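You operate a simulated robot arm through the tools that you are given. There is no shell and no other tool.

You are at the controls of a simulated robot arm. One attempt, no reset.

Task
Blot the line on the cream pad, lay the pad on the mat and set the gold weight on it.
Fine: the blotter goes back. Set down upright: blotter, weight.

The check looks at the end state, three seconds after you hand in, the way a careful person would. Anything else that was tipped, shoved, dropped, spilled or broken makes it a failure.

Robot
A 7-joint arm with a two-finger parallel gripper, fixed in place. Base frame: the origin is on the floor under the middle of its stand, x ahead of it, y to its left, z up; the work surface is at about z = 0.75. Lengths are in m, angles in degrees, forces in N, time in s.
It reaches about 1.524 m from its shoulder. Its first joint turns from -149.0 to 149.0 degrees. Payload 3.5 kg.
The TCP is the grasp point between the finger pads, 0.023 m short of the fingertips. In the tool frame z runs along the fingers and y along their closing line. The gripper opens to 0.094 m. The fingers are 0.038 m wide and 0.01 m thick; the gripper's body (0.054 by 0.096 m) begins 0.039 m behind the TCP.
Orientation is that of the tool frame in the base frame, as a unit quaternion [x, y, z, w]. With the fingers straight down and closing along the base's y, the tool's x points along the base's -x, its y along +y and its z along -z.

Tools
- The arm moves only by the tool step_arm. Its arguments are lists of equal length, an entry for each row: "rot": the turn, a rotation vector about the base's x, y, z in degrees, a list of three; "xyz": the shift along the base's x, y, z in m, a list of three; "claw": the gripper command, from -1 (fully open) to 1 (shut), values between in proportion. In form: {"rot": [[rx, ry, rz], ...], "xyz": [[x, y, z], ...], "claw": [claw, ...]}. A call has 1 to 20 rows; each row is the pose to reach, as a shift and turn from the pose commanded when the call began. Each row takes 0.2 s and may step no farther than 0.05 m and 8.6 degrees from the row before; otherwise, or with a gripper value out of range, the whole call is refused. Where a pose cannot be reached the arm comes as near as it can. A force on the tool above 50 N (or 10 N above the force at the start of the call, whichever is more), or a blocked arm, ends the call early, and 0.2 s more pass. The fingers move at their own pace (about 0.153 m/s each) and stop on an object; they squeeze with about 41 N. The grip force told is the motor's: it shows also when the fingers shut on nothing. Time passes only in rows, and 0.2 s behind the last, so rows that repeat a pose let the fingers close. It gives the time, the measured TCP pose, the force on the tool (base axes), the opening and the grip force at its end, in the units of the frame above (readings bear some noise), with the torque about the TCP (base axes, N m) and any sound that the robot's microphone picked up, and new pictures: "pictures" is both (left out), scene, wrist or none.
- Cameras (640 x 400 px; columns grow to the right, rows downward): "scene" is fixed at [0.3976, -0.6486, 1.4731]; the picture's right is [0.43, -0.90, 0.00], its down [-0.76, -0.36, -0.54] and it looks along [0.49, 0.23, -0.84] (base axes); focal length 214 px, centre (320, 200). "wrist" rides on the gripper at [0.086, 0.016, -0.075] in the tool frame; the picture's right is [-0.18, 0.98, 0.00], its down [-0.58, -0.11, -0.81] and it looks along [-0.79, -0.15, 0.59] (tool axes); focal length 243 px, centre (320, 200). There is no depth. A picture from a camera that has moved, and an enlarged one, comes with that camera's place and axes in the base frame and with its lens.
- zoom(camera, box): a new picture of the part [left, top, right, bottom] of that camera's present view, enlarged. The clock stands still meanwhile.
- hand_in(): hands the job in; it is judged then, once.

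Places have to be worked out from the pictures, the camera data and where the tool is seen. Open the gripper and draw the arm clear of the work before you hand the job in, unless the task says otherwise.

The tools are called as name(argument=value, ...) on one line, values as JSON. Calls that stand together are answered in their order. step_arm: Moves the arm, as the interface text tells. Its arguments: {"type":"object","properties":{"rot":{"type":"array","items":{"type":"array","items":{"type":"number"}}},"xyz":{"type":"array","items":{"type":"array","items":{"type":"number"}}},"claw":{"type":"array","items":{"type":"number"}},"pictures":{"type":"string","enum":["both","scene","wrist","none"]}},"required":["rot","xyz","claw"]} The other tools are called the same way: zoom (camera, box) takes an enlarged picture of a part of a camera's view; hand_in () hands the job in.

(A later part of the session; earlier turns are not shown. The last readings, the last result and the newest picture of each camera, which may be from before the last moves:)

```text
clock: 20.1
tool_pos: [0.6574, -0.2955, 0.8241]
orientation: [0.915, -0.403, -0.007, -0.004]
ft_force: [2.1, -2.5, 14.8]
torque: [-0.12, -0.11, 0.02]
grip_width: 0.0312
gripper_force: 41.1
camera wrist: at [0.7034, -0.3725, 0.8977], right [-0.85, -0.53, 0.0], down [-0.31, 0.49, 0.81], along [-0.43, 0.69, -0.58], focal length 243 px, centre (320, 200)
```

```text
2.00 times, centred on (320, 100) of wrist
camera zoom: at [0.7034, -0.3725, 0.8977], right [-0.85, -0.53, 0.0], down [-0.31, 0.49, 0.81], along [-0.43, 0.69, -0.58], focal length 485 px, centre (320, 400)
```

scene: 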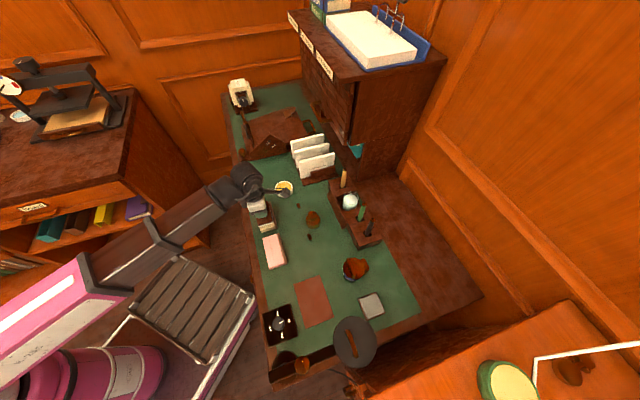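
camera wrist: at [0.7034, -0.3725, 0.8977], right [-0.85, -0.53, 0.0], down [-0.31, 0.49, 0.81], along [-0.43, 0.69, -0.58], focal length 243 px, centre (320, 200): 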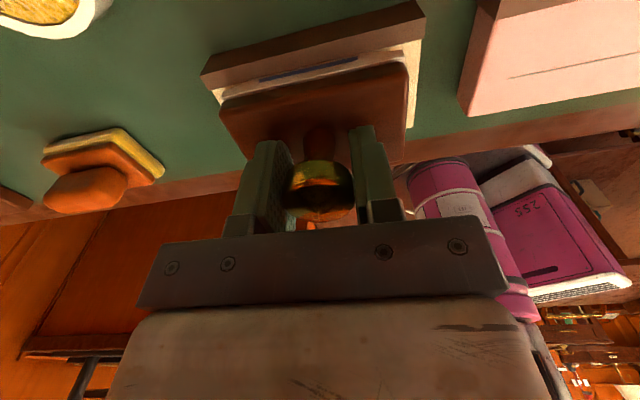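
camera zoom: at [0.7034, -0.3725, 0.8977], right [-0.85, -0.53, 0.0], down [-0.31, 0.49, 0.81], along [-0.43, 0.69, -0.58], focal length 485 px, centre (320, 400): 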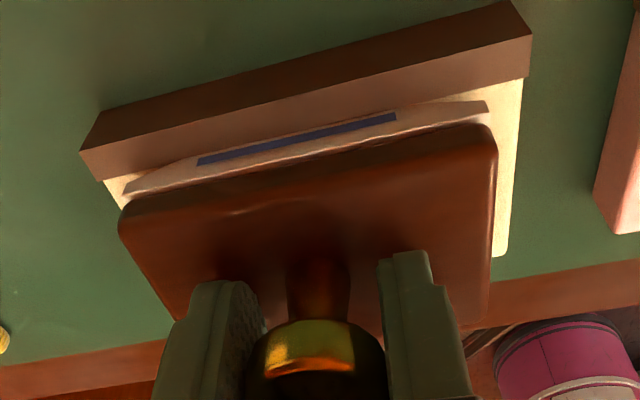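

The blot has been pressed with about 15 N for a second. I lift straight up, then swing back to the earlier viewpoint to look at the writing.

step_arm(rot=[[0, 0, 0], [0, 0, 0], [0, 0, 0], [0, 0, 0], [0, 0, -8.2], [0, 0, -16.4], [0, 0, -24.6], [0, 0, -32.8], [0, 0, -41], [0, 0, -49.2], [0, 0, -57.4], [0, 0, -65.6], [0, 0, -73.8], [0, 0, -82], [0, 0, -89.6]], xyz=[[0, 0, 0.01], [0, 0, 0.035], [0, 0, 0.07], [0, 0, 0.108], [0.003, -0.02, 0.108], [0.006, -0.04, 0.108], [0.009, -0.06, 0.108], [0.012, -0.08, 0.108], [0.015, -0.1, 0.108], [0.018, -0.12, 0.108], [0.02, -0.14, 0.108], [0.022, -0.16, 0.108], [0.023, -0.175, 0.108], [0.023, -0.183, 0.108], [0.023, -0.183, 0.108]], claw=[1, 1, 1, 1, 1, 1, 1, 1, 1, 1, 1, 1, 1, 1, 1])

zoom(camera="wrist", box=[380, 0, 620, 150])

zoom(camera="wrist", box=[160, 0, 480, 250])

```text
clock: 23.3
tool_pos: [0.6801, -0.4794, 0.9309]
orientation: [-0.363, 0.932, 0.002, 0.007]
ft_force: [-0.7, -0.6, -1.1]
torque: [0.01, 0.02, 0.02]
grip_width: 0.0311
gripper_force: 41.0
camera wrist: at [0.6044, -0.5282, 1.0055], right [-0.53, 0.85, 0.0], down [0.49, 0.31, 0.81], along [0.69, 0.43, -0.58], focal length 243 px, centre (320, 200)
```

scene: 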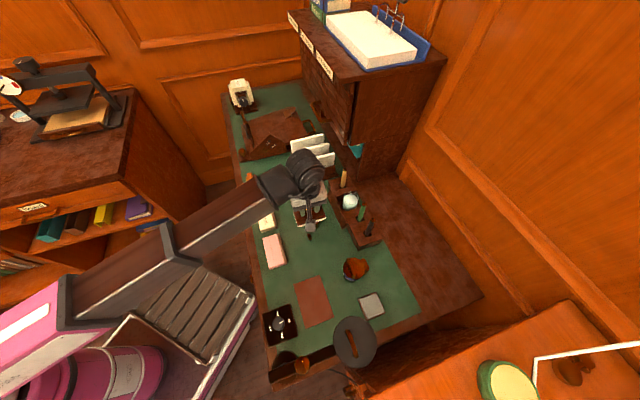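
wrist: 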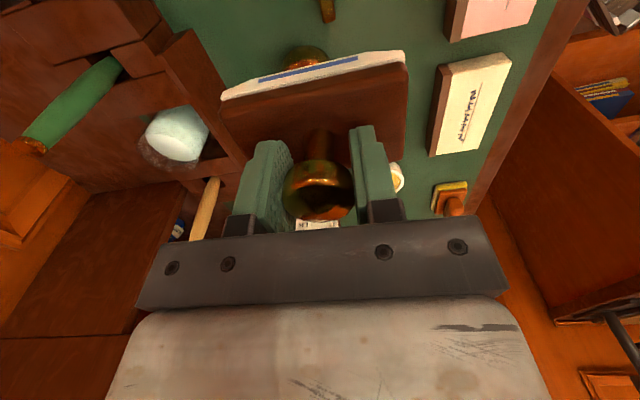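

```text
2.67 times, centred on (500, 75) of wrist
camera zoom: at [0.6044, -0.5282, 1.0055], right [-0.53, 0.85, 0.0], down [0.49, 0.31, 0.81], along [0.69, 0.43, -0.58], focal length 647 px, centre (-160, 533)
```

zoom: 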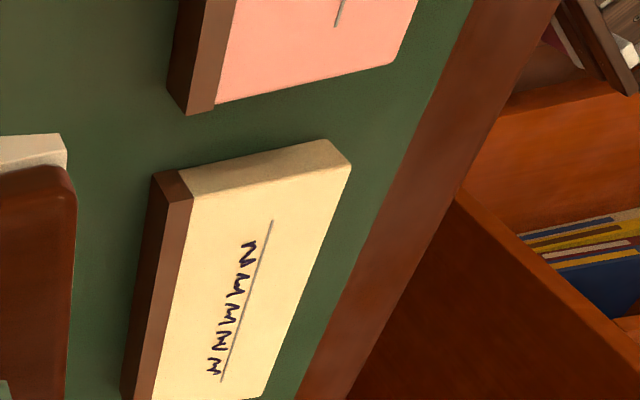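

```text
1.60 times, centred on (320, 125) of wrist
camera zoom: at [0.6044, -0.5282, 1.0055], right [-0.53, 0.85, 0.0], down [0.49, 0.31, 0.81], along [0.69, 0.43, -0.58], focal length 388 px, centre (320, 320)
```

zoom: 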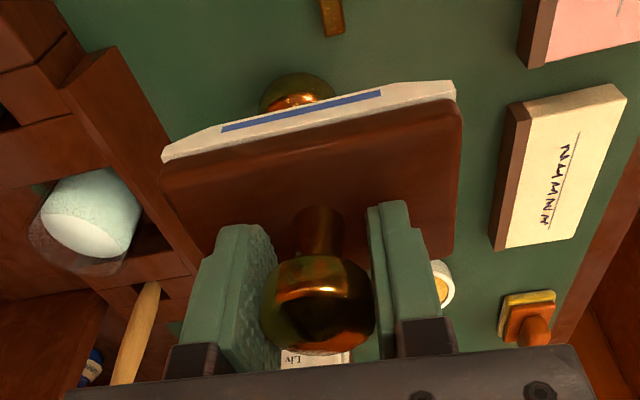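

The writing turned from wet blue to dry dark along its whole length and the blotter carries the blue mark, so blotting worked. I take the blotter back to its original spot (TCP 0.6185, -0.5455) and lower to just above the desk.

step_arm(rot=[[0, 0, 0], [0, 0, 0], [0, 0, 0], [0, 0, 0], [0, 0, 0], [0, 0, 0], [0, 0, 0], [0, 0, 0], [0, 0, 0], [0, 0, 0]], xyz=[[-0.02, -0.0215, 0], [-0.04, -0.043, 0], [-0.055, -0.058, 0], [-0.0615, -0.0655, 0], [-0.0615, -0.0655, -0.03], [-0.0615, -0.0655, -0.06], [-0.0615, -0.0655, -0.09], [-0.0615, -0.0655, -0.11], [-0.0615, -0.0655, -0.122], [-0.0615, -0.0655, -0.126]], claw=[1, 1, 1, 1, 1, 1, 1, 1, 1, 1])

zoom(camera="wrist", box=[160, 0, 480, 250])

zoom(camera="scene", box=[270, 210, 390, 285])

```text
clock: 25.5
tool_pos: [0.6178, -0.5437, 0.8053]
orientation: [-0.365, 0.931, 0.002, 0.007]
ft_force: [0.5, -0.4, -2.1]
torque: [0.01, -0.01, -0.03]
grip_width: 0.0311
gripper_force: 40.9
camera wrist: at [0.5432, -0.593, 0.8802], right [-0.53, 0.85, 0.0], down [0.49, 0.31, 0.81], along [0.69, 0.43, -0.58], focal length 243 px, centre (320, 200)
```

scene: 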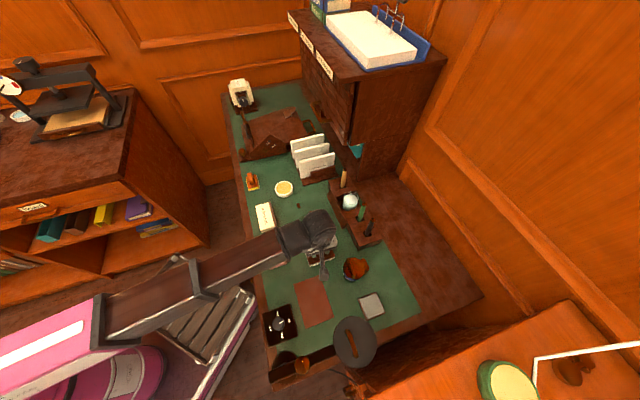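
wrist: 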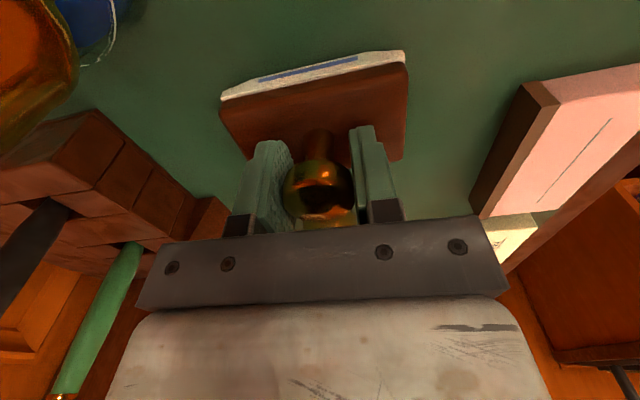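

```text
1.60 times, centred on (320, 125) of wrist
camera zoom: at [0.5432, -0.593, 0.8802], right [-0.53, 0.85, 0.0], down [0.49, 0.31, 0.81], along [0.69, 0.43, -0.58], focal length 388 px, centre (320, 320)
```

zoom: 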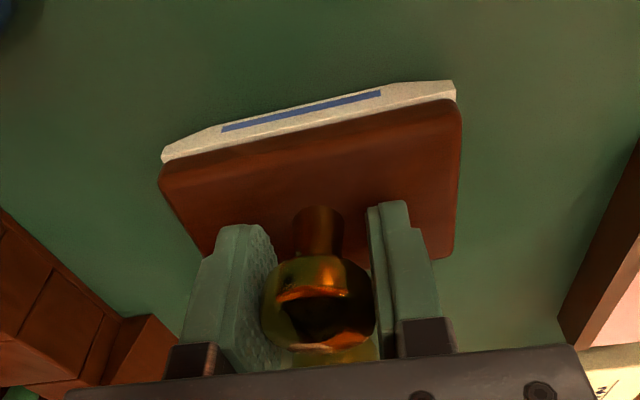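

```text
5.33 times, centred on (330, 248) of scene
camera zoom: at [0.3976, -0.6486, 1.4731], right [0.43, -0.9, 0.0], down [-0.76, -0.36, -0.54], along [0.49, 0.23, -0.84], focal length 1144 px, centre (267, -53)
```

zoom: 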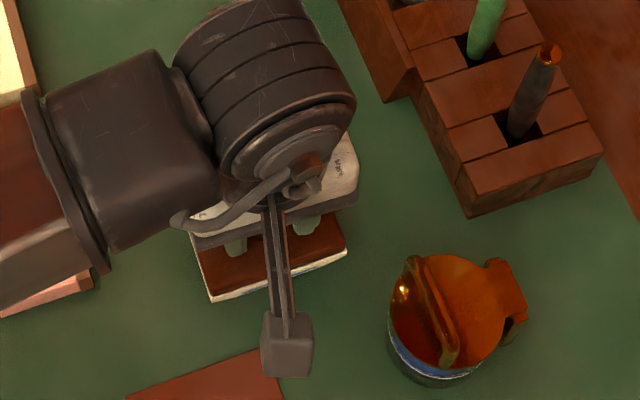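

The blotter is about 3 mm above its original spot with force still at hanging weight. I lower the last millimetres gently.

step_arm(rot=[[0, 0, 0], [0, 0, 0], [0, 0, 0]], xyz=[[0, 0, -0.001], [0, 0, -0.002], [0, 0, -0.003]], claw=[1, 1, 1], pictures="none")

```text
clock: 26.3
tool_pos: [0.6184, -0.5441, 0.8028]
orientation: [-0.365, 0.931, 0.002, 0.006]
ft_force: [-0.7, -0.3, -2.1]
torque: [0.02, 0.02, -0.02]
grip_width: 0.031
gripper_force: 40.9
```

Still hanging free at z 0.8028; one more millimetre.

step_arm(rot=[[0, 0, 0], [0, 0, 0]], xyz=[[0, 0, -0.0007], [0, 0, -0.0012]], claw=[1, 1], pictures="none")

```text
clock: 26.9
tool_pos: [0.6191, -0.5455, 0.8013]
orientation: [-0.365, 0.931, 0.0, 0.007]
ft_force: [0.0, -0.2, 5.4]
torque: [0.16, 0.12, -0.04]
grip_width: 0.0314
gripper_force: 40.9
```

Contact at about 5 N. I open the fingers and rise straight up.

step_arm(rot=[[0, 0, 0], [0, 0, 0], [0, 0, 0], [0, 0, 0], [0, 0, 0], [0, 0, 0], [0, 0, 0]], xyz=[[0, 0, 0], [0, 0, 0], [0, 0, 0], [0, 0, 0.02], [0, 0, 0.05], [0, 0, 0.09], [0, 0, 0.12]], claw=[0, -0.5, -0.8, -0.8, -0.8, -0.8, -0.8])

zoom(camera="wrist", box=[160, 0, 480, 200])

```text
clock: 28.5
tool_pos: [0.6186, -0.5432, 0.921]
orientation: [-0.365, 0.931, 0.002, 0.007]
ft_force: [-0.4, -0.6, -0.2]
torque: [-0.01, -0.02, -0.03]
grip_width: 0.0848
gripper_force: 0.0
camera wrist: at [0.5433, -0.5923, 0.9957], right [-0.53, 0.85, 0.0], down [0.49, 0.31, 0.81], along [0.69, 0.43, -0.58], focal length 243 px, centre (320, 200)
```

scene: 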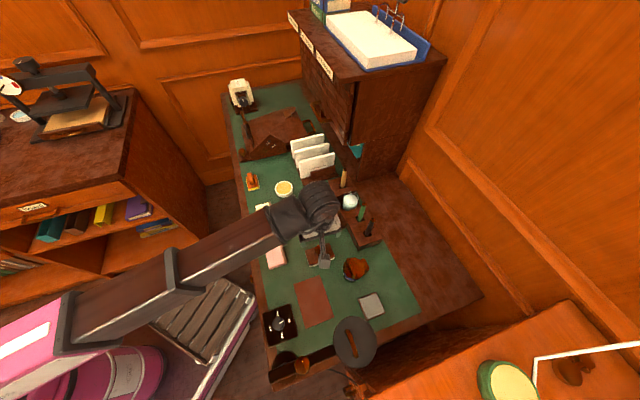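
wrist: 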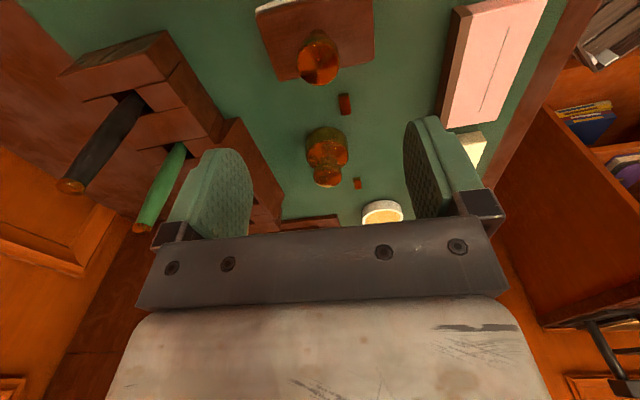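

```text
2.00 times, centred on (320, 100) of wrist
camera zoom: at [0.5433, -0.5923, 0.9957], right [-0.53, 0.85, 0.0], down [0.49, 0.31, 0.81], along [0.69, 0.43, -0.58], focal length 485 px, centre (320, 400)
```

zoom: 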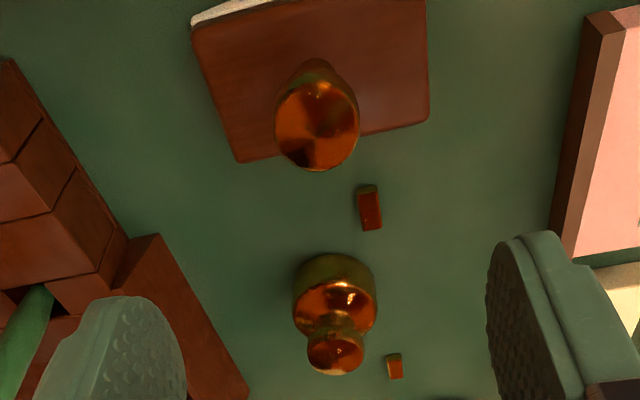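

The blotter stands back at its spot, upright. Next I check the mat from above with the hand turned to 133°, before fetching the pad.

step_arm(rot=[[0, 0, 8.2], [0, 0, 16.4], [0, 0, 24.6], [0, 0, 32.8], [0, 0, 41], [0, 0, 49.2], [0, 0, 57.4], [0, 0, 65.6], [0, 0, 73.8], [0, 0, 82], [0, 0, 90]], xyz=[[0, 0, 0.005], [-0.005, -0.003, 0.01], [-0.015, -0.008, 0.01], [-0.03, -0.015, 0.01], [-0.045, -0.022, 0.01], [-0.06, -0.03, 0.01], [-0.075, -0.038, 0.01], [-0.09, -0.046, 0.01], [-0.1, -0.054, 0.01], [-0.11, -0.06, 0.01], [-0.115, -0.065, 0.01]], claw=[-0.8, -0.8, -0.8, -0.8, -0.8, -0.8, -0.8, -0.8, -0.8, -0.8, -0.8])

zoom(camera="wrist", box=[160, 0, 480, 200])

zoom(camera="scene", box=[250, 230, 410, 330])

```text
clock: 30.9
tool_pos: [0.5218, -0.5908, 0.9308]
orientation: [0.896, -0.445, -0.006, -0.005]
ft_force: [0.6, 0.0, 0.4]
torque: [0.02, 0.03, 0.0]
grip_width: 0.0845
gripper_force: 0.1
out of reach, approached as far as the arm can: row 11
camera wrist: at [0.5606, -0.673, 1.0056], right [-0.9, -0.45, 0.0], down [-0.26, 0.52, 0.81], along [-0.36, 0.73, -0.58], focal length 243 px, centre (320, 200)
```

scene: 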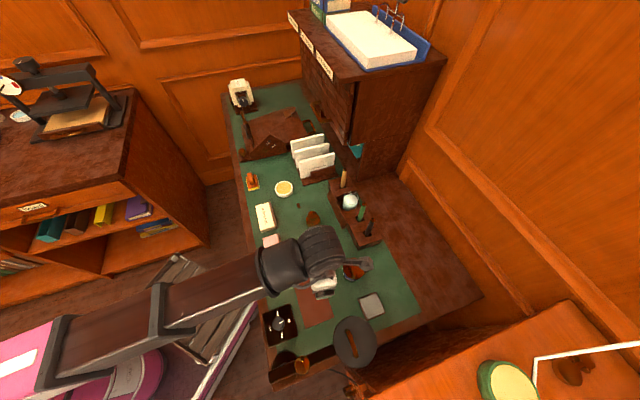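
wrist: 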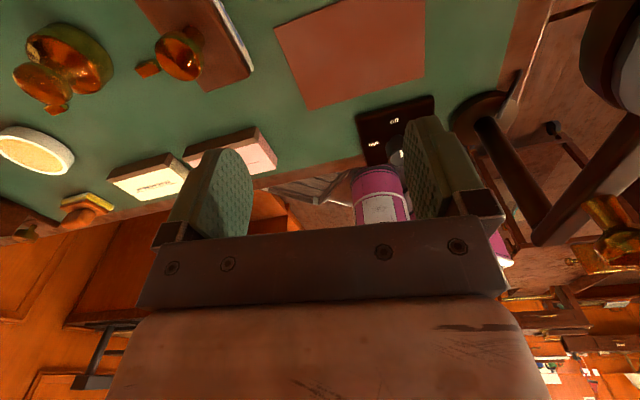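

```text
2.00 times, centred on (320, 100) of wrist
camera zoom: at [0.5606, -0.673, 1.0056], right [-0.9, -0.45, 0.0], down [-0.26, 0.52, 0.81], along [-0.36, 0.73, -0.58], focal length 485 px, centre (320, 400)
```

zoom: 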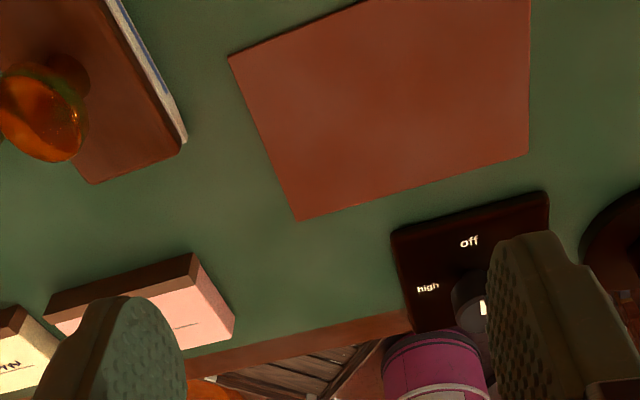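

```text
4.00 times, centred on (330, 280) of scene
camera zoom: at [0.3976, -0.6486, 1.4731], right [0.43, -0.9, 0.0], down [-0.76, -0.36, -0.54], along [0.49, 0.23, -0.84], focal length 858 px, centre (280, -120)
```

zoom: 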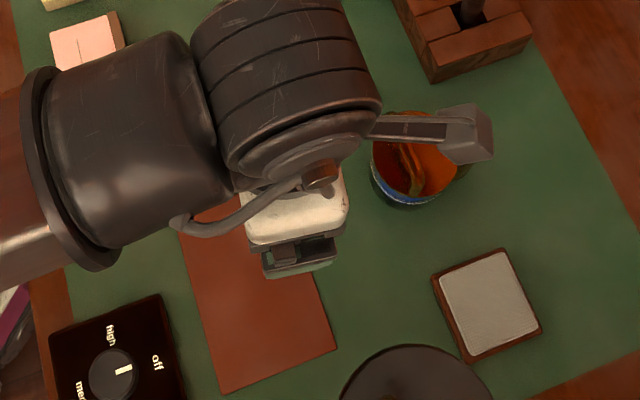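

The yaw joint's limit shows here at about 127°, and the lamp at the right edge of the wrist view is closer than I assumed. I zoom on the lamp to judge its height before working over the mat.

zoom(camera="wrist", box=[440, 0, 640, 125])

zoom(camera="wrist", box=[440, 60, 640, 260])

zoom(camera="wrist", box=[260, 0, 460, 125])

```text
3.20 times, centred on (540, 62) of wrist
camera zoom: at [0.5606, -0.673, 1.0056], right [-0.9, -0.45, 0.0], down [-0.26, 0.52, 0.81], along [-0.36, 0.73, -0.58], focal length 776 px, centre (-384, 640)
```

zoom: 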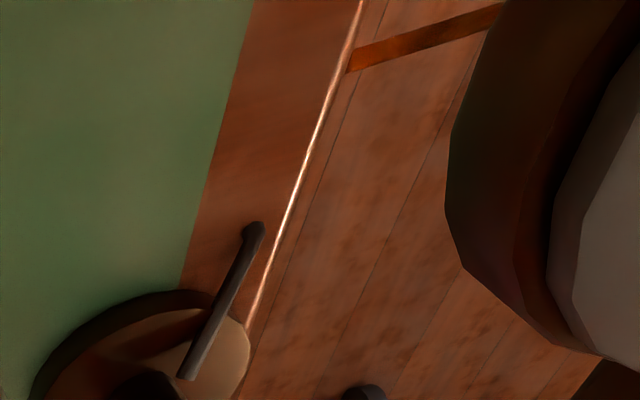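

```text
2.00 times, centred on (540, 160) of wrist
camera zoom: at [0.5606, -0.673, 1.0056], right [-0.9, -0.45, 0.0], down [-0.26, 0.52, 0.81], along [-0.36, 0.73, -0.58], focal length 485 px, centre (-120, 280)
```

zoom: 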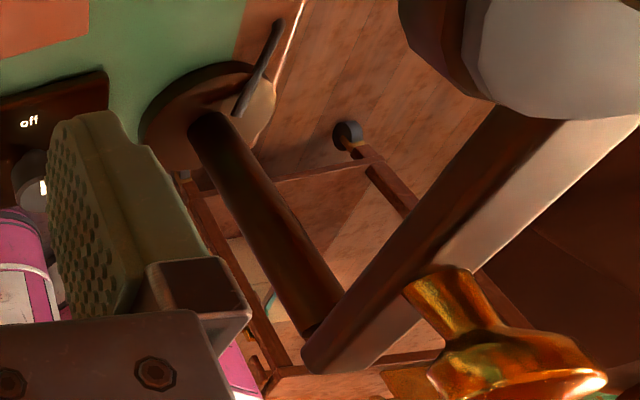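

```text
3.20 times, centred on (360, 62) of wrist
camera zoom: at [0.5606, -0.673, 1.0056], right [-0.9, -0.45, 0.0], down [-0.26, 0.52, 0.81], along [-0.36, 0.73, -0.58], focal length 776 px, centre (192, 640)
```

zoom: 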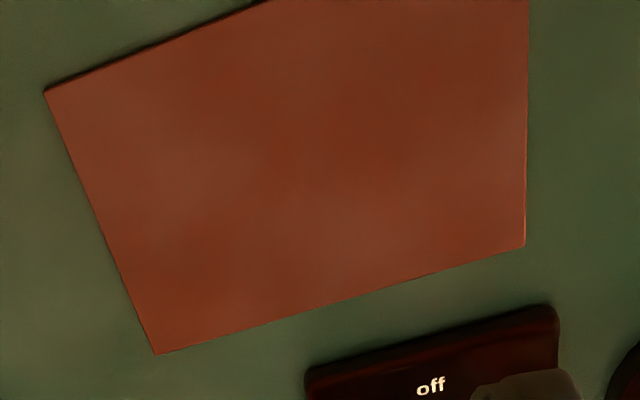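

The lamp head sits at about (0.42, -0.717), radius ≈ 0.047, z ≈ 0.87–0.93; the mat is centred near (0.482, -0.589), 0.131 × 0.089 m at 44.5°. I step back from the joint limit with a small move and read where the commanded pose stands.

step_arm(rot=[[0, 0, -4], [0, 0, -8]], xyz=[[0.01, 0.01, 0], [0.02, 0.02, 0]], claw=[-0.8, -0.8], pictures="none")

```text
clock: 31.5
tool_pos: [0.5421, -0.5718, 0.9317]
orientation: [0.862, -0.508, -0.006, -0.005]
ft_force: [0.8, 0.2, -0.8]
torque: [-0.03, -0.01, 0.01]
grip_width: 0.0847
gripper_force: 0.0
```

The commanded pose follows the measured one. The hand carries a slight 0.9° tilt from the early contact, so I correct that first while moving away towards the pad.

step_arm(rot=[[-0.4, -0.15, 0], [-0.84, -0.3, 0]], xyz=[[0.01, 0.02, 0], [0.02, 0.04, 0]], claw=[-0.8, -0.9], pictures="none")

```text
clock: 32.1
tool_pos: [0.5631, -0.5324, 0.9314]
orientation: [0.861, -0.509, 0.0, 0.0]
ft_force: [0.7, 0.6, 0.1]
torque: [0.01, 0.02, 0.01]
grip_width: 0.0893
gripper_force: 0.0
```

The hand is level now. I turn back to 44.5° yaw and travel to above the cream pad with the fingers fully open.

step_arm(rot=[[0, 0, -8.3], [0, 0, -16.6], [0, 0, -24.9], [0, 0, -33.2], [0, 0, -41.5], [0, 0, -49.8], [0, 0, -58.1], [0, 0, -66.4], [0, 0, -74.3], [0, 0, -74.3]], xyz=[[0.012, 0.026, 0], [0.024, 0.052, 0], [0.036, 0.079, 0], [0.048, 0.106, 0], [0.06, 0.133, 0], [0.072, 0.16, 0], [0.084, 0.187, 0], [0.096, 0.213, 0], [0.1066, 0.2372, -0.01], [0.1066, 0.2372, -0.031]], claw=[-1, -1, -1, -1, -1, -1, -1, -1, -1, -1])

zoom(camera="wrist", box=[160, 0, 480, 200])

zoom(camera="scene", box=[220, 170, 316, 230])

```text
clock: 34.3
tool_pos: [0.6689, -0.2931, 0.9011]
orientation: [-0.38, 0.925, 0.0, -0.001]
ft_force: [-0.2, -0.2, -0.1]
torque: [0.01, 0.0, -0.05]
grip_width: 0.0945
gripper_force: 0.1
camera wrist: at [0.596, -0.3442, 0.9758], right [-0.56, 0.83, 0.0], down [0.49, 0.33, 0.81], along [0.67, 0.45, -0.59], focal length 243 px, centre (320, 200)
```

scene: 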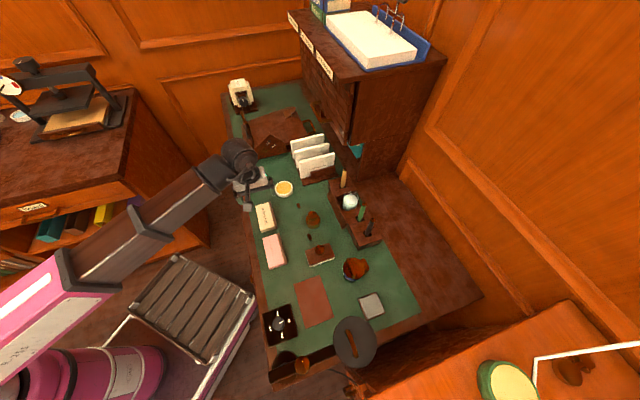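
wrist: 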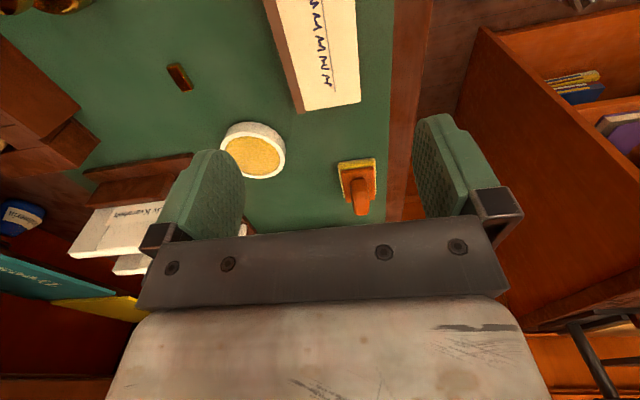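

```text
2.00 times, centred on (320, 100) of wrist
camera zoom: at [0.596, -0.3442, 0.9758], right [-0.56, 0.83, 0.0], down [0.49, 0.33, 0.81], along [0.67, 0.45, -0.59], focal length 485 px, centre (320, 400)
```

zoom: 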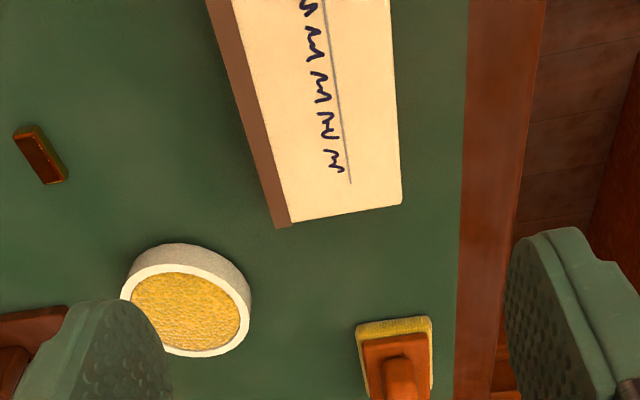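

```text
6.67 times, centred on (268, 200) of scene
camera zoom: at [0.3976, -0.6486, 1.4731], right [0.43, -0.9, 0.0], down [-0.76, -0.36, -0.54], along [0.49, 0.23, -0.84], focal length 1430 px, centre (667, 200)
```

zoom: 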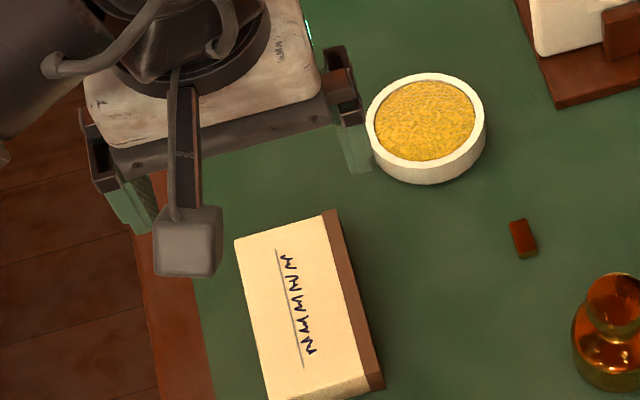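

The pad's centre works out at (0.664, -0.301), axis 44.8°, and the hand is aligned with it. I shift 2.5 mm across and descend so the fingertips straddle the pad just above the desk.

step_arm(rot=[[0, 0, 0], [0, 0, 0], [0, 0, 0], [0, 0, 0], [0, 0, 0], [0, 0, 0]], xyz=[[0.0018, -0.0018, -0.03], [0.0018, -0.0018, -0.06], [0.0018, -0.0018, -0.09], [0.0018, -0.0018, -0.107], [0.0018, -0.0018, -0.117], [0.0018, -0.0018, -0.121]], claw=[-1, -1, -1, -1, -1, -1])

zoom(camera="wrist", box=[160, 0, 480, 250])

zoom(camera="scene", box=[220, 170, 316, 230])

```text
clock: 35.7
tool_pos: [0.6713, -0.2955, 0.7789]
orientation: [-0.38, 0.925, -0.001, -0.001]
ft_force: [-0.3, 0.0, 1.0]
torque: [0.01, -0.01, -0.01]
grip_width: 0.0939
gripper_force: 0.0
camera wrist: at [0.598, -0.3466, 0.8546], right [-0.56, 0.83, 0.0], down [0.49, 0.33, 0.81], along [0.67, 0.45, -0.59], focal length 243 px, centre (320, 200)
```

scene: 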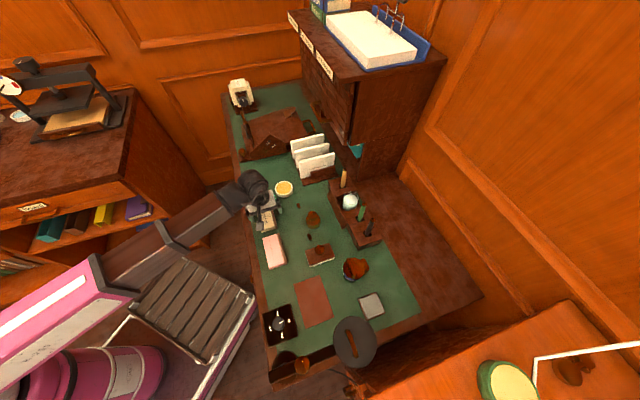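
wrist: 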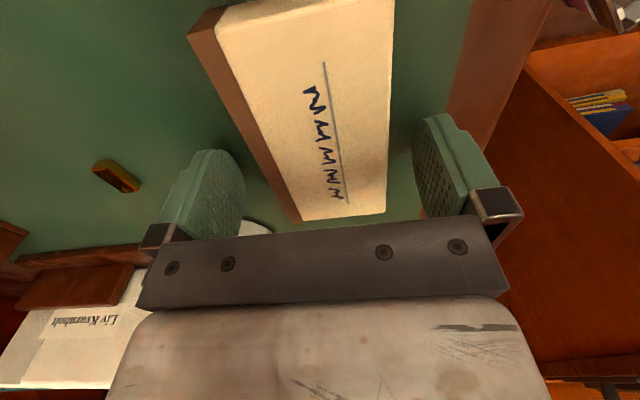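

```text
1.60 times, centred on (320, 125) of wrist
camera zoom: at [0.598, -0.3466, 0.8546], right [-0.56, 0.83, 0.0], down [0.49, 0.33, 0.81], along [0.67, 0.45, -0.59], focal length 388 px, centre (320, 320)
```

zoom: 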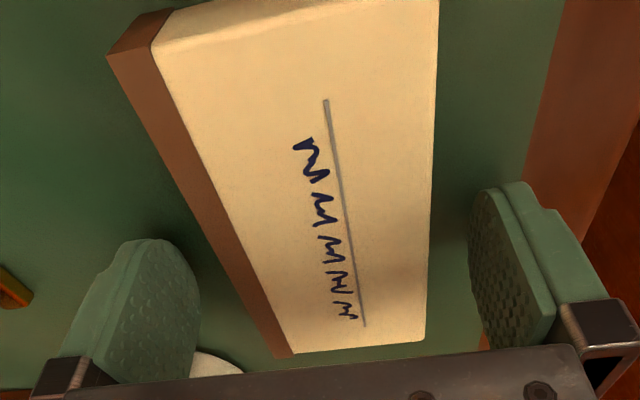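

```text
6.67 times, centred on (268, 200) of scene
camera zoom: at [0.3976, -0.6486, 1.4731], right [0.43, -0.9, 0.0], down [-0.76, -0.36, -0.54], along [0.49, 0.23, -0.84], focal length 1430 px, centre (667, 200)
```

zoom: 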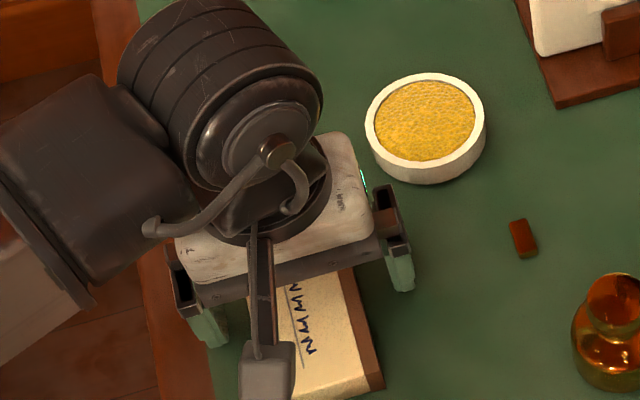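

The fingers straddle the pad with the pad nearly centred (about 2 mm to one side). I nudge 1.5 mm to centre and close.

step_arm(rot=[[0, 0, 0], [0, 0, 0], [0, 0, 0], [0, 0, 0], [0, 0, 0]], xyz=[[-0.001, 0.001, 0], [-0.001, 0.001, 0], [-0.001, 0.001, 0], [-0.001, 0.001, 0], [-0.001, 0.001, 0]], claw=[-0.8, -0.4, 0, 1, 1])

zoom(camera="wrist", box=[160, 0, 480, 250])

```text
clock: 36.9
tool_pos: [0.6698, -0.2949, 0.7805]
orientation: [-0.38, 0.925, -0.001, -0.001]
ft_force: [-0.6, 0.0, 0.8]
torque: [0.12, -0.03, 0.04]
grip_width: 0.0594
gripper_force: 41.3
camera wrist: at [0.5967, -0.3457, 0.8547], right [-0.56, 0.83, 0.0], down [0.49, 0.33, 0.81], along [0.67, 0.45, -0.59], focal length 243 px, centre (320, 200)
```

scene: 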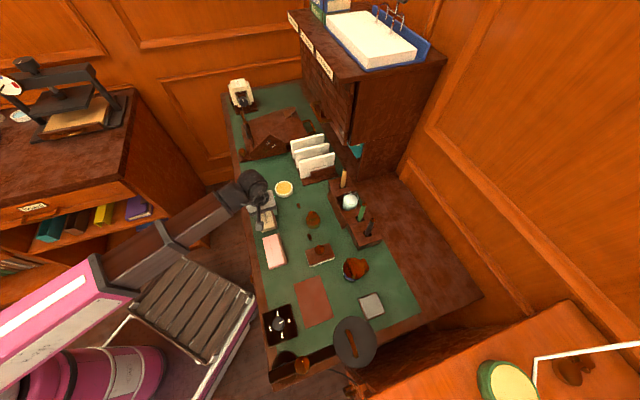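
wrist: 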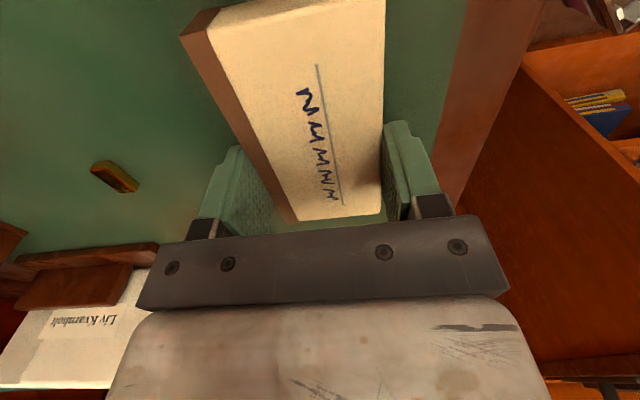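

```text
1.60 times, centred on (320, 125) of wrist
camera zoom: at [0.5967, -0.3457, 0.8547], right [-0.56, 0.83, 0.0], down [0.49, 0.33, 0.81], along [0.67, 0.45, -0.59], focal length 388 px, centre (320, 320)
```

zoom: 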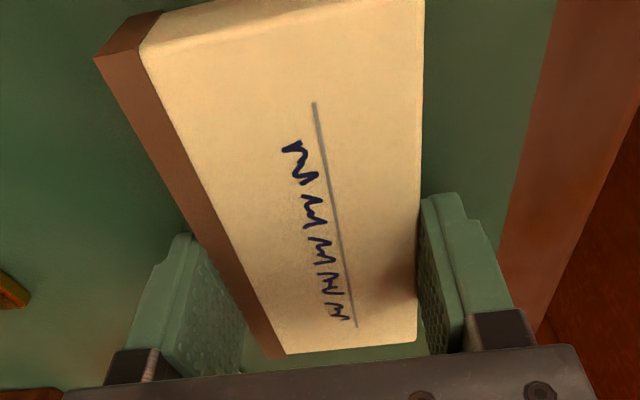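

Pad gripped at 59 mm width with 41 N. I lift it straight up 90 mm and check it hangs level.

step_arm(rot=[[0, 0, 0], [0, 0, 0], [0, 0, 0], [0, 0, 0], [0, 0, 0]], xyz=[[0, 0, 0.008], [0, 0, 0.025], [0, 0, 0.045], [0, 0, 0.07], [0, 0, 0.09]], claw=[1, 1, 1, 1, 1])

zoom(camera="wrist", box=[160, 0, 480, 250])

zoom(camera="scene", box=[220, 170, 316, 230])

```text
clock: 38.1
tool_pos: [0.6694, -0.2957, 0.8704]
orientation: [-0.38, 0.925, 0.0, -0.001]
ft_force: [-0.6, -1.0, -0.1]
torque: [0.0, 0.0, -0.02]
grip_width: 0.059
gripper_force: 41.1
camera wrist: at [0.5964, -0.3454, 0.9458], right [-0.56, 0.83, 0.0], down [0.49, 0.33, 0.81], along [0.67, 0.45, -0.59], focal length 243 px, centre (320, 200)
```

scene: 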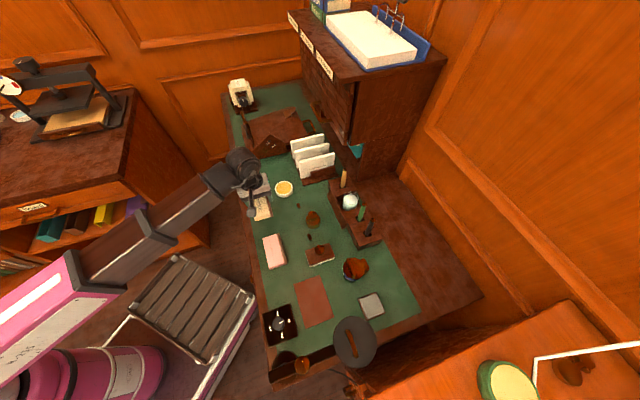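
wrist: 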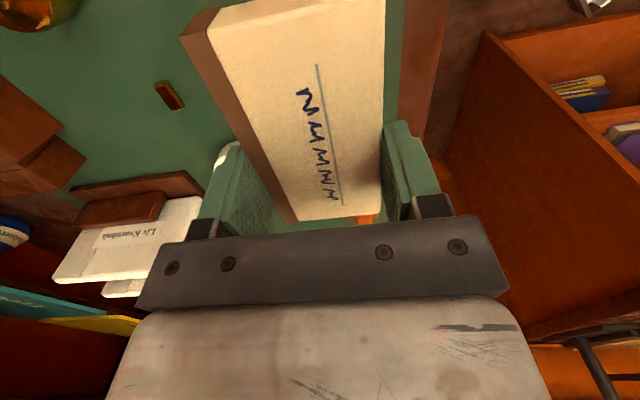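

```text
1.60 times, centred on (320, 125) of wrist
camera zoom: at [0.5964, -0.3454, 0.9458], right [-0.56, 0.83, 0.0], down [0.49, 0.33, 0.81], along [0.67, 0.45, -0.59], focal length 388 px, centre (320, 320)
```

zoom: 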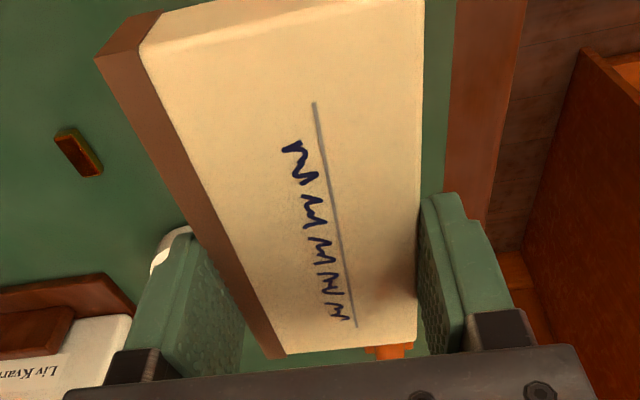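

```text
6.67 times, centred on (268, 200) of scene
camera zoom: at [0.3976, -0.6486, 1.4731], right [0.43, -0.9, 0.0], down [-0.76, -0.36, -0.54], along [0.49, 0.23, -0.84], focal length 1430 px, centre (667, 200)
```

zoom: 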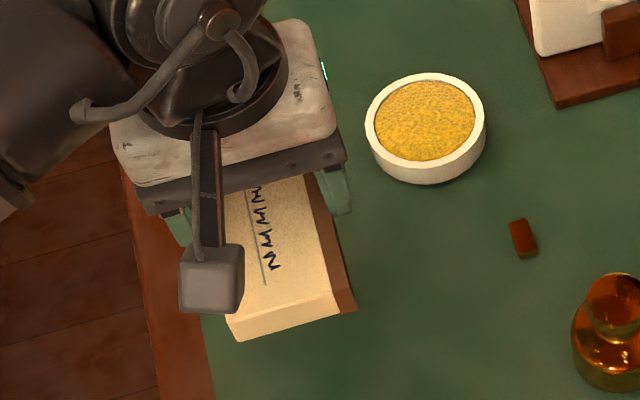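

The pad hangs level. I carry it along over the pink pad towards the mat at pad-bottom height 0.84, stopping 30 mm short of the target to look.

step_arm(rot=[[0, 0, 0], [0, 0, 0], [0, 0, 0], [0, 0, 0], [0, 0, 0], [0, 0, 0], [0, 0, 0], [0, 0, 0], [0, 0, 0]], xyz=[[-0.012, -0.018, 0], [-0.032, -0.052, 0], [-0.053, -0.087, 0], [-0.075, -0.122, 0], [-0.097, -0.157, 0], [-0.118, -0.192, 0], [-0.138, -0.226, 0], [-0.153, -0.252, 0], [-0.1604, -0.2661, 0]], claw=[1, 1, 1, 1, 1, 1, 1, 1, 1])

zoom(camera="wrist", box=[160, 0, 480, 250])

zoom(camera="scene", box=[250, 240, 410, 340])

```text
clock: 40.1
tool_pos: [0.5096, -0.5628, 0.8703]
orientation: [-0.38, 0.925, -0.001, -0.001]
ft_force: [0.7, 0.0, -0.7]
torque: [0.03, -0.02, 0.03]
grip_width: 0.0591
gripper_force: 40.4
camera wrist: at [0.4362, -0.6124, 0.9451], right [-0.56, 0.83, 0.0], down [0.49, 0.33, 0.81], along [0.67, 0.45, -0.59], focal length 243 px, centre (320, 200)
```

scene: 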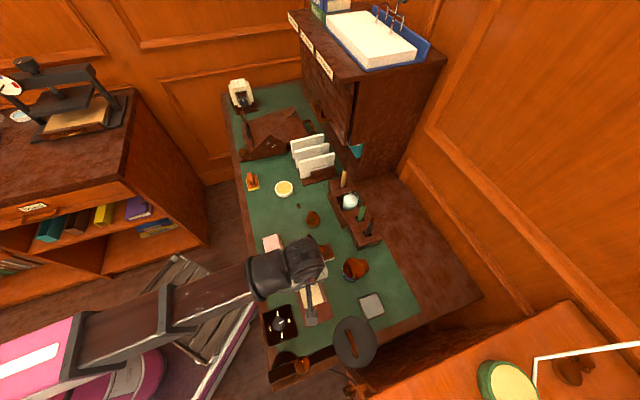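
wrist: 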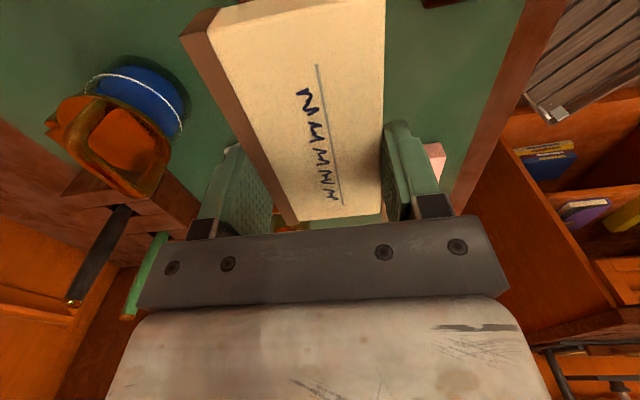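

```text
1.60 times, centred on (320, 125) of wrist
camera zoom: at [0.4362, -0.6124, 0.9451], right [-0.56, 0.83, 0.0], down [0.49, 0.33, 0.81], along [0.67, 0.45, -0.59], focal length 388 px, centre (320, 320)
```

zoom: 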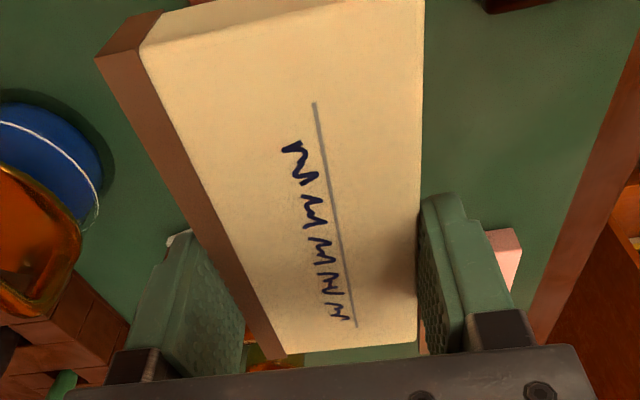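

```text
4.00 times, centred on (330, 290) of scene
camera zoom: at [0.3976, -0.6486, 1.4731], right [0.43, -0.9, 0.0], down [-0.76, -0.36, -0.54], along [0.49, 0.23, -0.84], focal length 858 px, centre (280, -160)
```

zoom: 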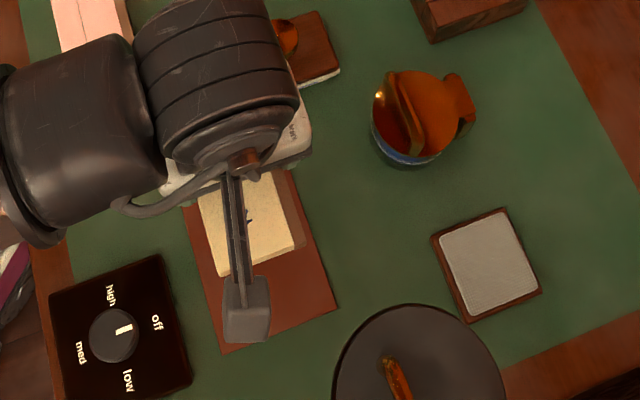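

Clear of the lamp with the pad over the mat. I move the last 30 mm to the target (TCP 0.488, -0.583) and descend to just above the mat.

step_arm(rot=[[0, 0, 0], [0, 0, 0], [0, 0, 0], [0, 0, 0], [0, 0, 0], [0, 0, 0], [0, 0, 0]], xyz=[[-0.01, -0.01, 0], [-0.0213, -0.0203, 0], [-0.0213, -0.0203, -0.02], [-0.0213, -0.0203, -0.045], [-0.0213, -0.0203, -0.065], [-0.0213, -0.0203, -0.077], [-0.0213, -0.0203, -0.083]], claw=[1, 1, 1, 1, 1, 1, 1])

zoom(camera="wrist", box=[160, 0, 480, 250])

zoom(camera="scene", box=[250, 250, 370, 325])

```text
clock: 41.7
tool_pos: [0.4877, -0.5808, 0.7864]
orientation: [-0.38, 0.925, -0.001, -0.001]
ft_force: [-0.1, 0.0, -0.8]
torque: [0.03, -0.01, -0.02]
grip_width: 0.0593
gripper_force: 40.8
camera wrist: at [0.4147, -0.6317, 0.8613], right [-0.56, 0.83, 0.0], down [0.49, 0.33, 0.81], along [0.67, 0.45, -0.59], focal length 243 px, centre (320, 200)
```

scene: 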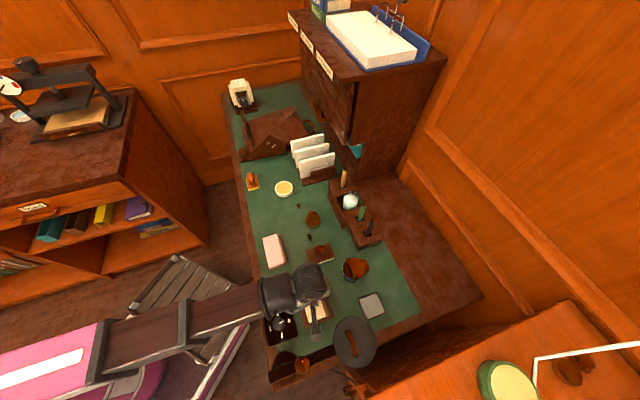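
wrist: 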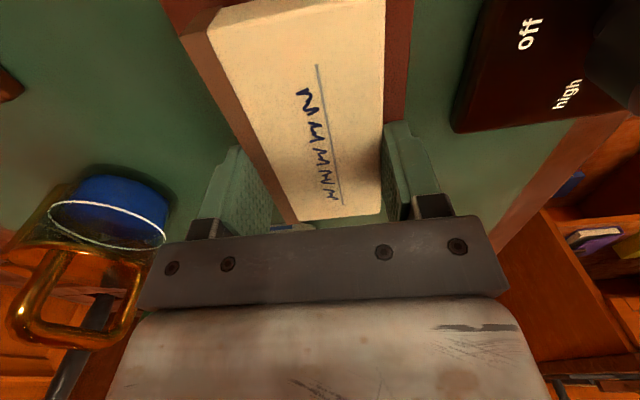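

```text
1.60 times, centred on (320, 125) of wrist
camera zoom: at [0.4147, -0.6317, 0.8613], right [-0.56, 0.83, 0.0], down [0.49, 0.33, 0.81], along [0.67, 0.45, -0.59], focal length 388 px, centre (320, 320)
```

zoom: 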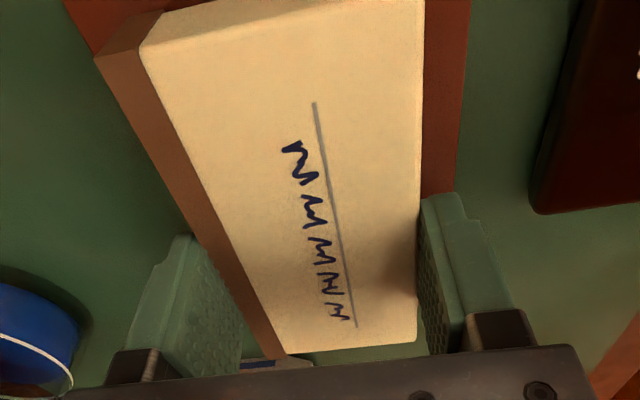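

```text
5.33 times, centred on (310, 288) of scene
camera zoom: at [0.3976, -0.6486, 1.4731], right [0.43, -0.9, 0.0], down [-0.76, -0.36, -0.54], along [0.49, 0.23, -0.84], focal length 1144 px, centre (373, -267)
```

zoom: 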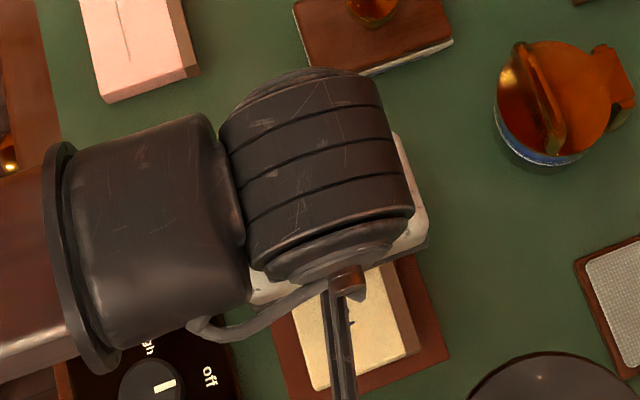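

The pad is centred over the mat with roughly 8–16 mm of mat showing on each side. I lower the last few millimetres in small steps.

step_arm(rot=[[0, 0, 0], [0, 0, 0], [0, 0, 0], [0, 0, 0]], xyz=[[0, 0, -0.001], [0, 0, -0.002], [0, 0, -0.003], [0, 0, -0.004]], claw=[1, 1, 1, 1], pictures="none")

```text
clock: 42.7
tool_pos: [0.4883, -0.5814, 0.7822]
orientation: [-0.38, 0.925, -0.001, -0.001]
ft_force: [-0.2, 0.4, -2.2]
torque: [0.0, 0.0, 0.01]
grip_width: 0.059
gripper_force: 41.6
```

Still hanging free at z 0.782; another step down.

step_arm(rot=[[0, 0, 0], [0, 0, 0]], xyz=[[0, 0, -0.0007], [0, 0, -0.0014]], claw=[1, 1], pictures="none")

```text
clock: 43.3
tool_pos: [0.4871, -0.5812, 0.7814]
orientation: [-0.38, 0.925, 0.0, -0.001]
ft_force: [2.1, 0.2, 10.6]
torque: [0.17, 0.28, -0.05]
grip_width: 0.0593
gripper_force: 40.8
```

The pad is on the mat with about 10 N contact. I open only to 75 mm, to stay off the dial box beside the finger, then rise straight up.

step_arm(rot=[[0, 0, 0], [0, 0, 0], [0, 0, 0], [0, 0, 0], [0, 0, 0], [0, 0, 0], [0, 0, 0], [0, 0, 0]], xyz=[[0, 0, 0.0005], [0, 0, 0.0005], [0, 0, 0.0005], [0, 0, 0.0005], [0, 0, 0.015], [0, 0, 0.04], [0, 0, 0.07], [0, 0, 0.1]], claw=[-0.4, -0.6, -0.6, -0.6, -0.6, -0.6, -0.6, -0.6])

zoom(camera="wrist", box=[160, 0, 480, 200])

zoom(camera="scene", box=[250, 250, 370, 325])

```text
clock: 45.1
tool_pos: [0.4878, -0.5814, 0.8814]
orientation: [-0.38, 0.925, -0.001, 0.0]
ft_force: [-0.6, 0.7, 0.4]
torque: [0.03, 0.01, -0.02]
grip_width: 0.0752
gripper_force: 0.0
camera wrist: at [0.4151, -0.6316, 0.9569], right [-0.56, 0.83, 0.0], down [0.49, 0.33, 0.81], along [0.67, 0.45, -0.59], focal length 243 px, centre (320, 200)
```

scene: 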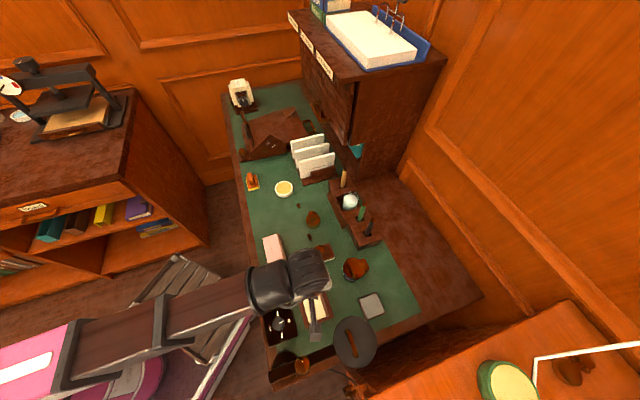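
wrist: 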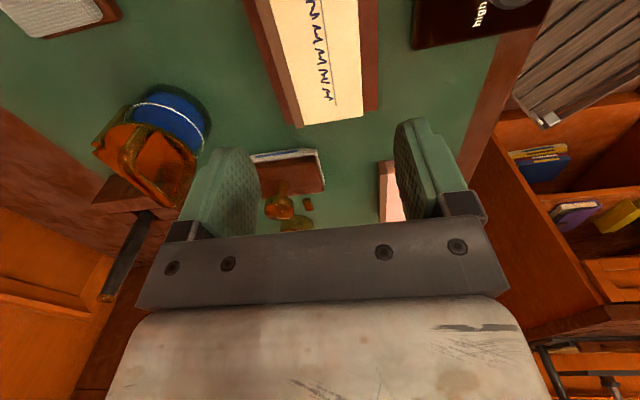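

```text
2.00 times, centred on (320, 100) of wrist
camera zoom: at [0.4151, -0.6316, 0.9569], right [-0.56, 0.83, 0.0], down [0.49, 0.33, 0.81], along [0.67, 0.45, -0.59], focal length 485 px, centre (320, 400)
```

zoom: 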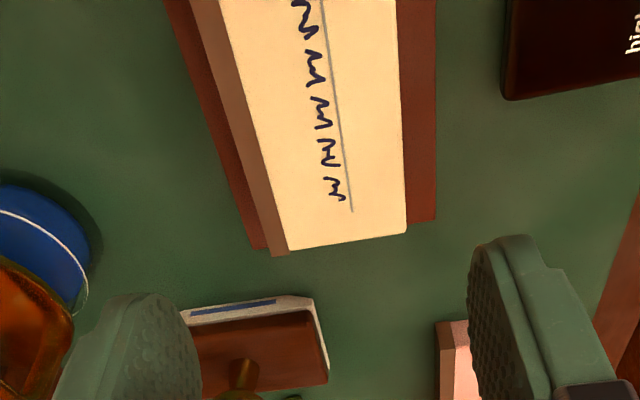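

```text
5.33 times, centred on (310, 288) of scene
camera zoom: at [0.3976, -0.6486, 1.4731], right [0.43, -0.9, 0.0], down [-0.76, -0.36, -0.54], along [0.49, 0.23, -0.84], focal length 1144 px, centre (373, -267)
```

zoom: 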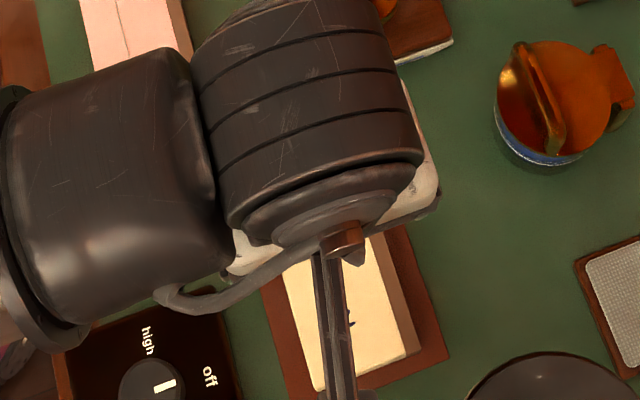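

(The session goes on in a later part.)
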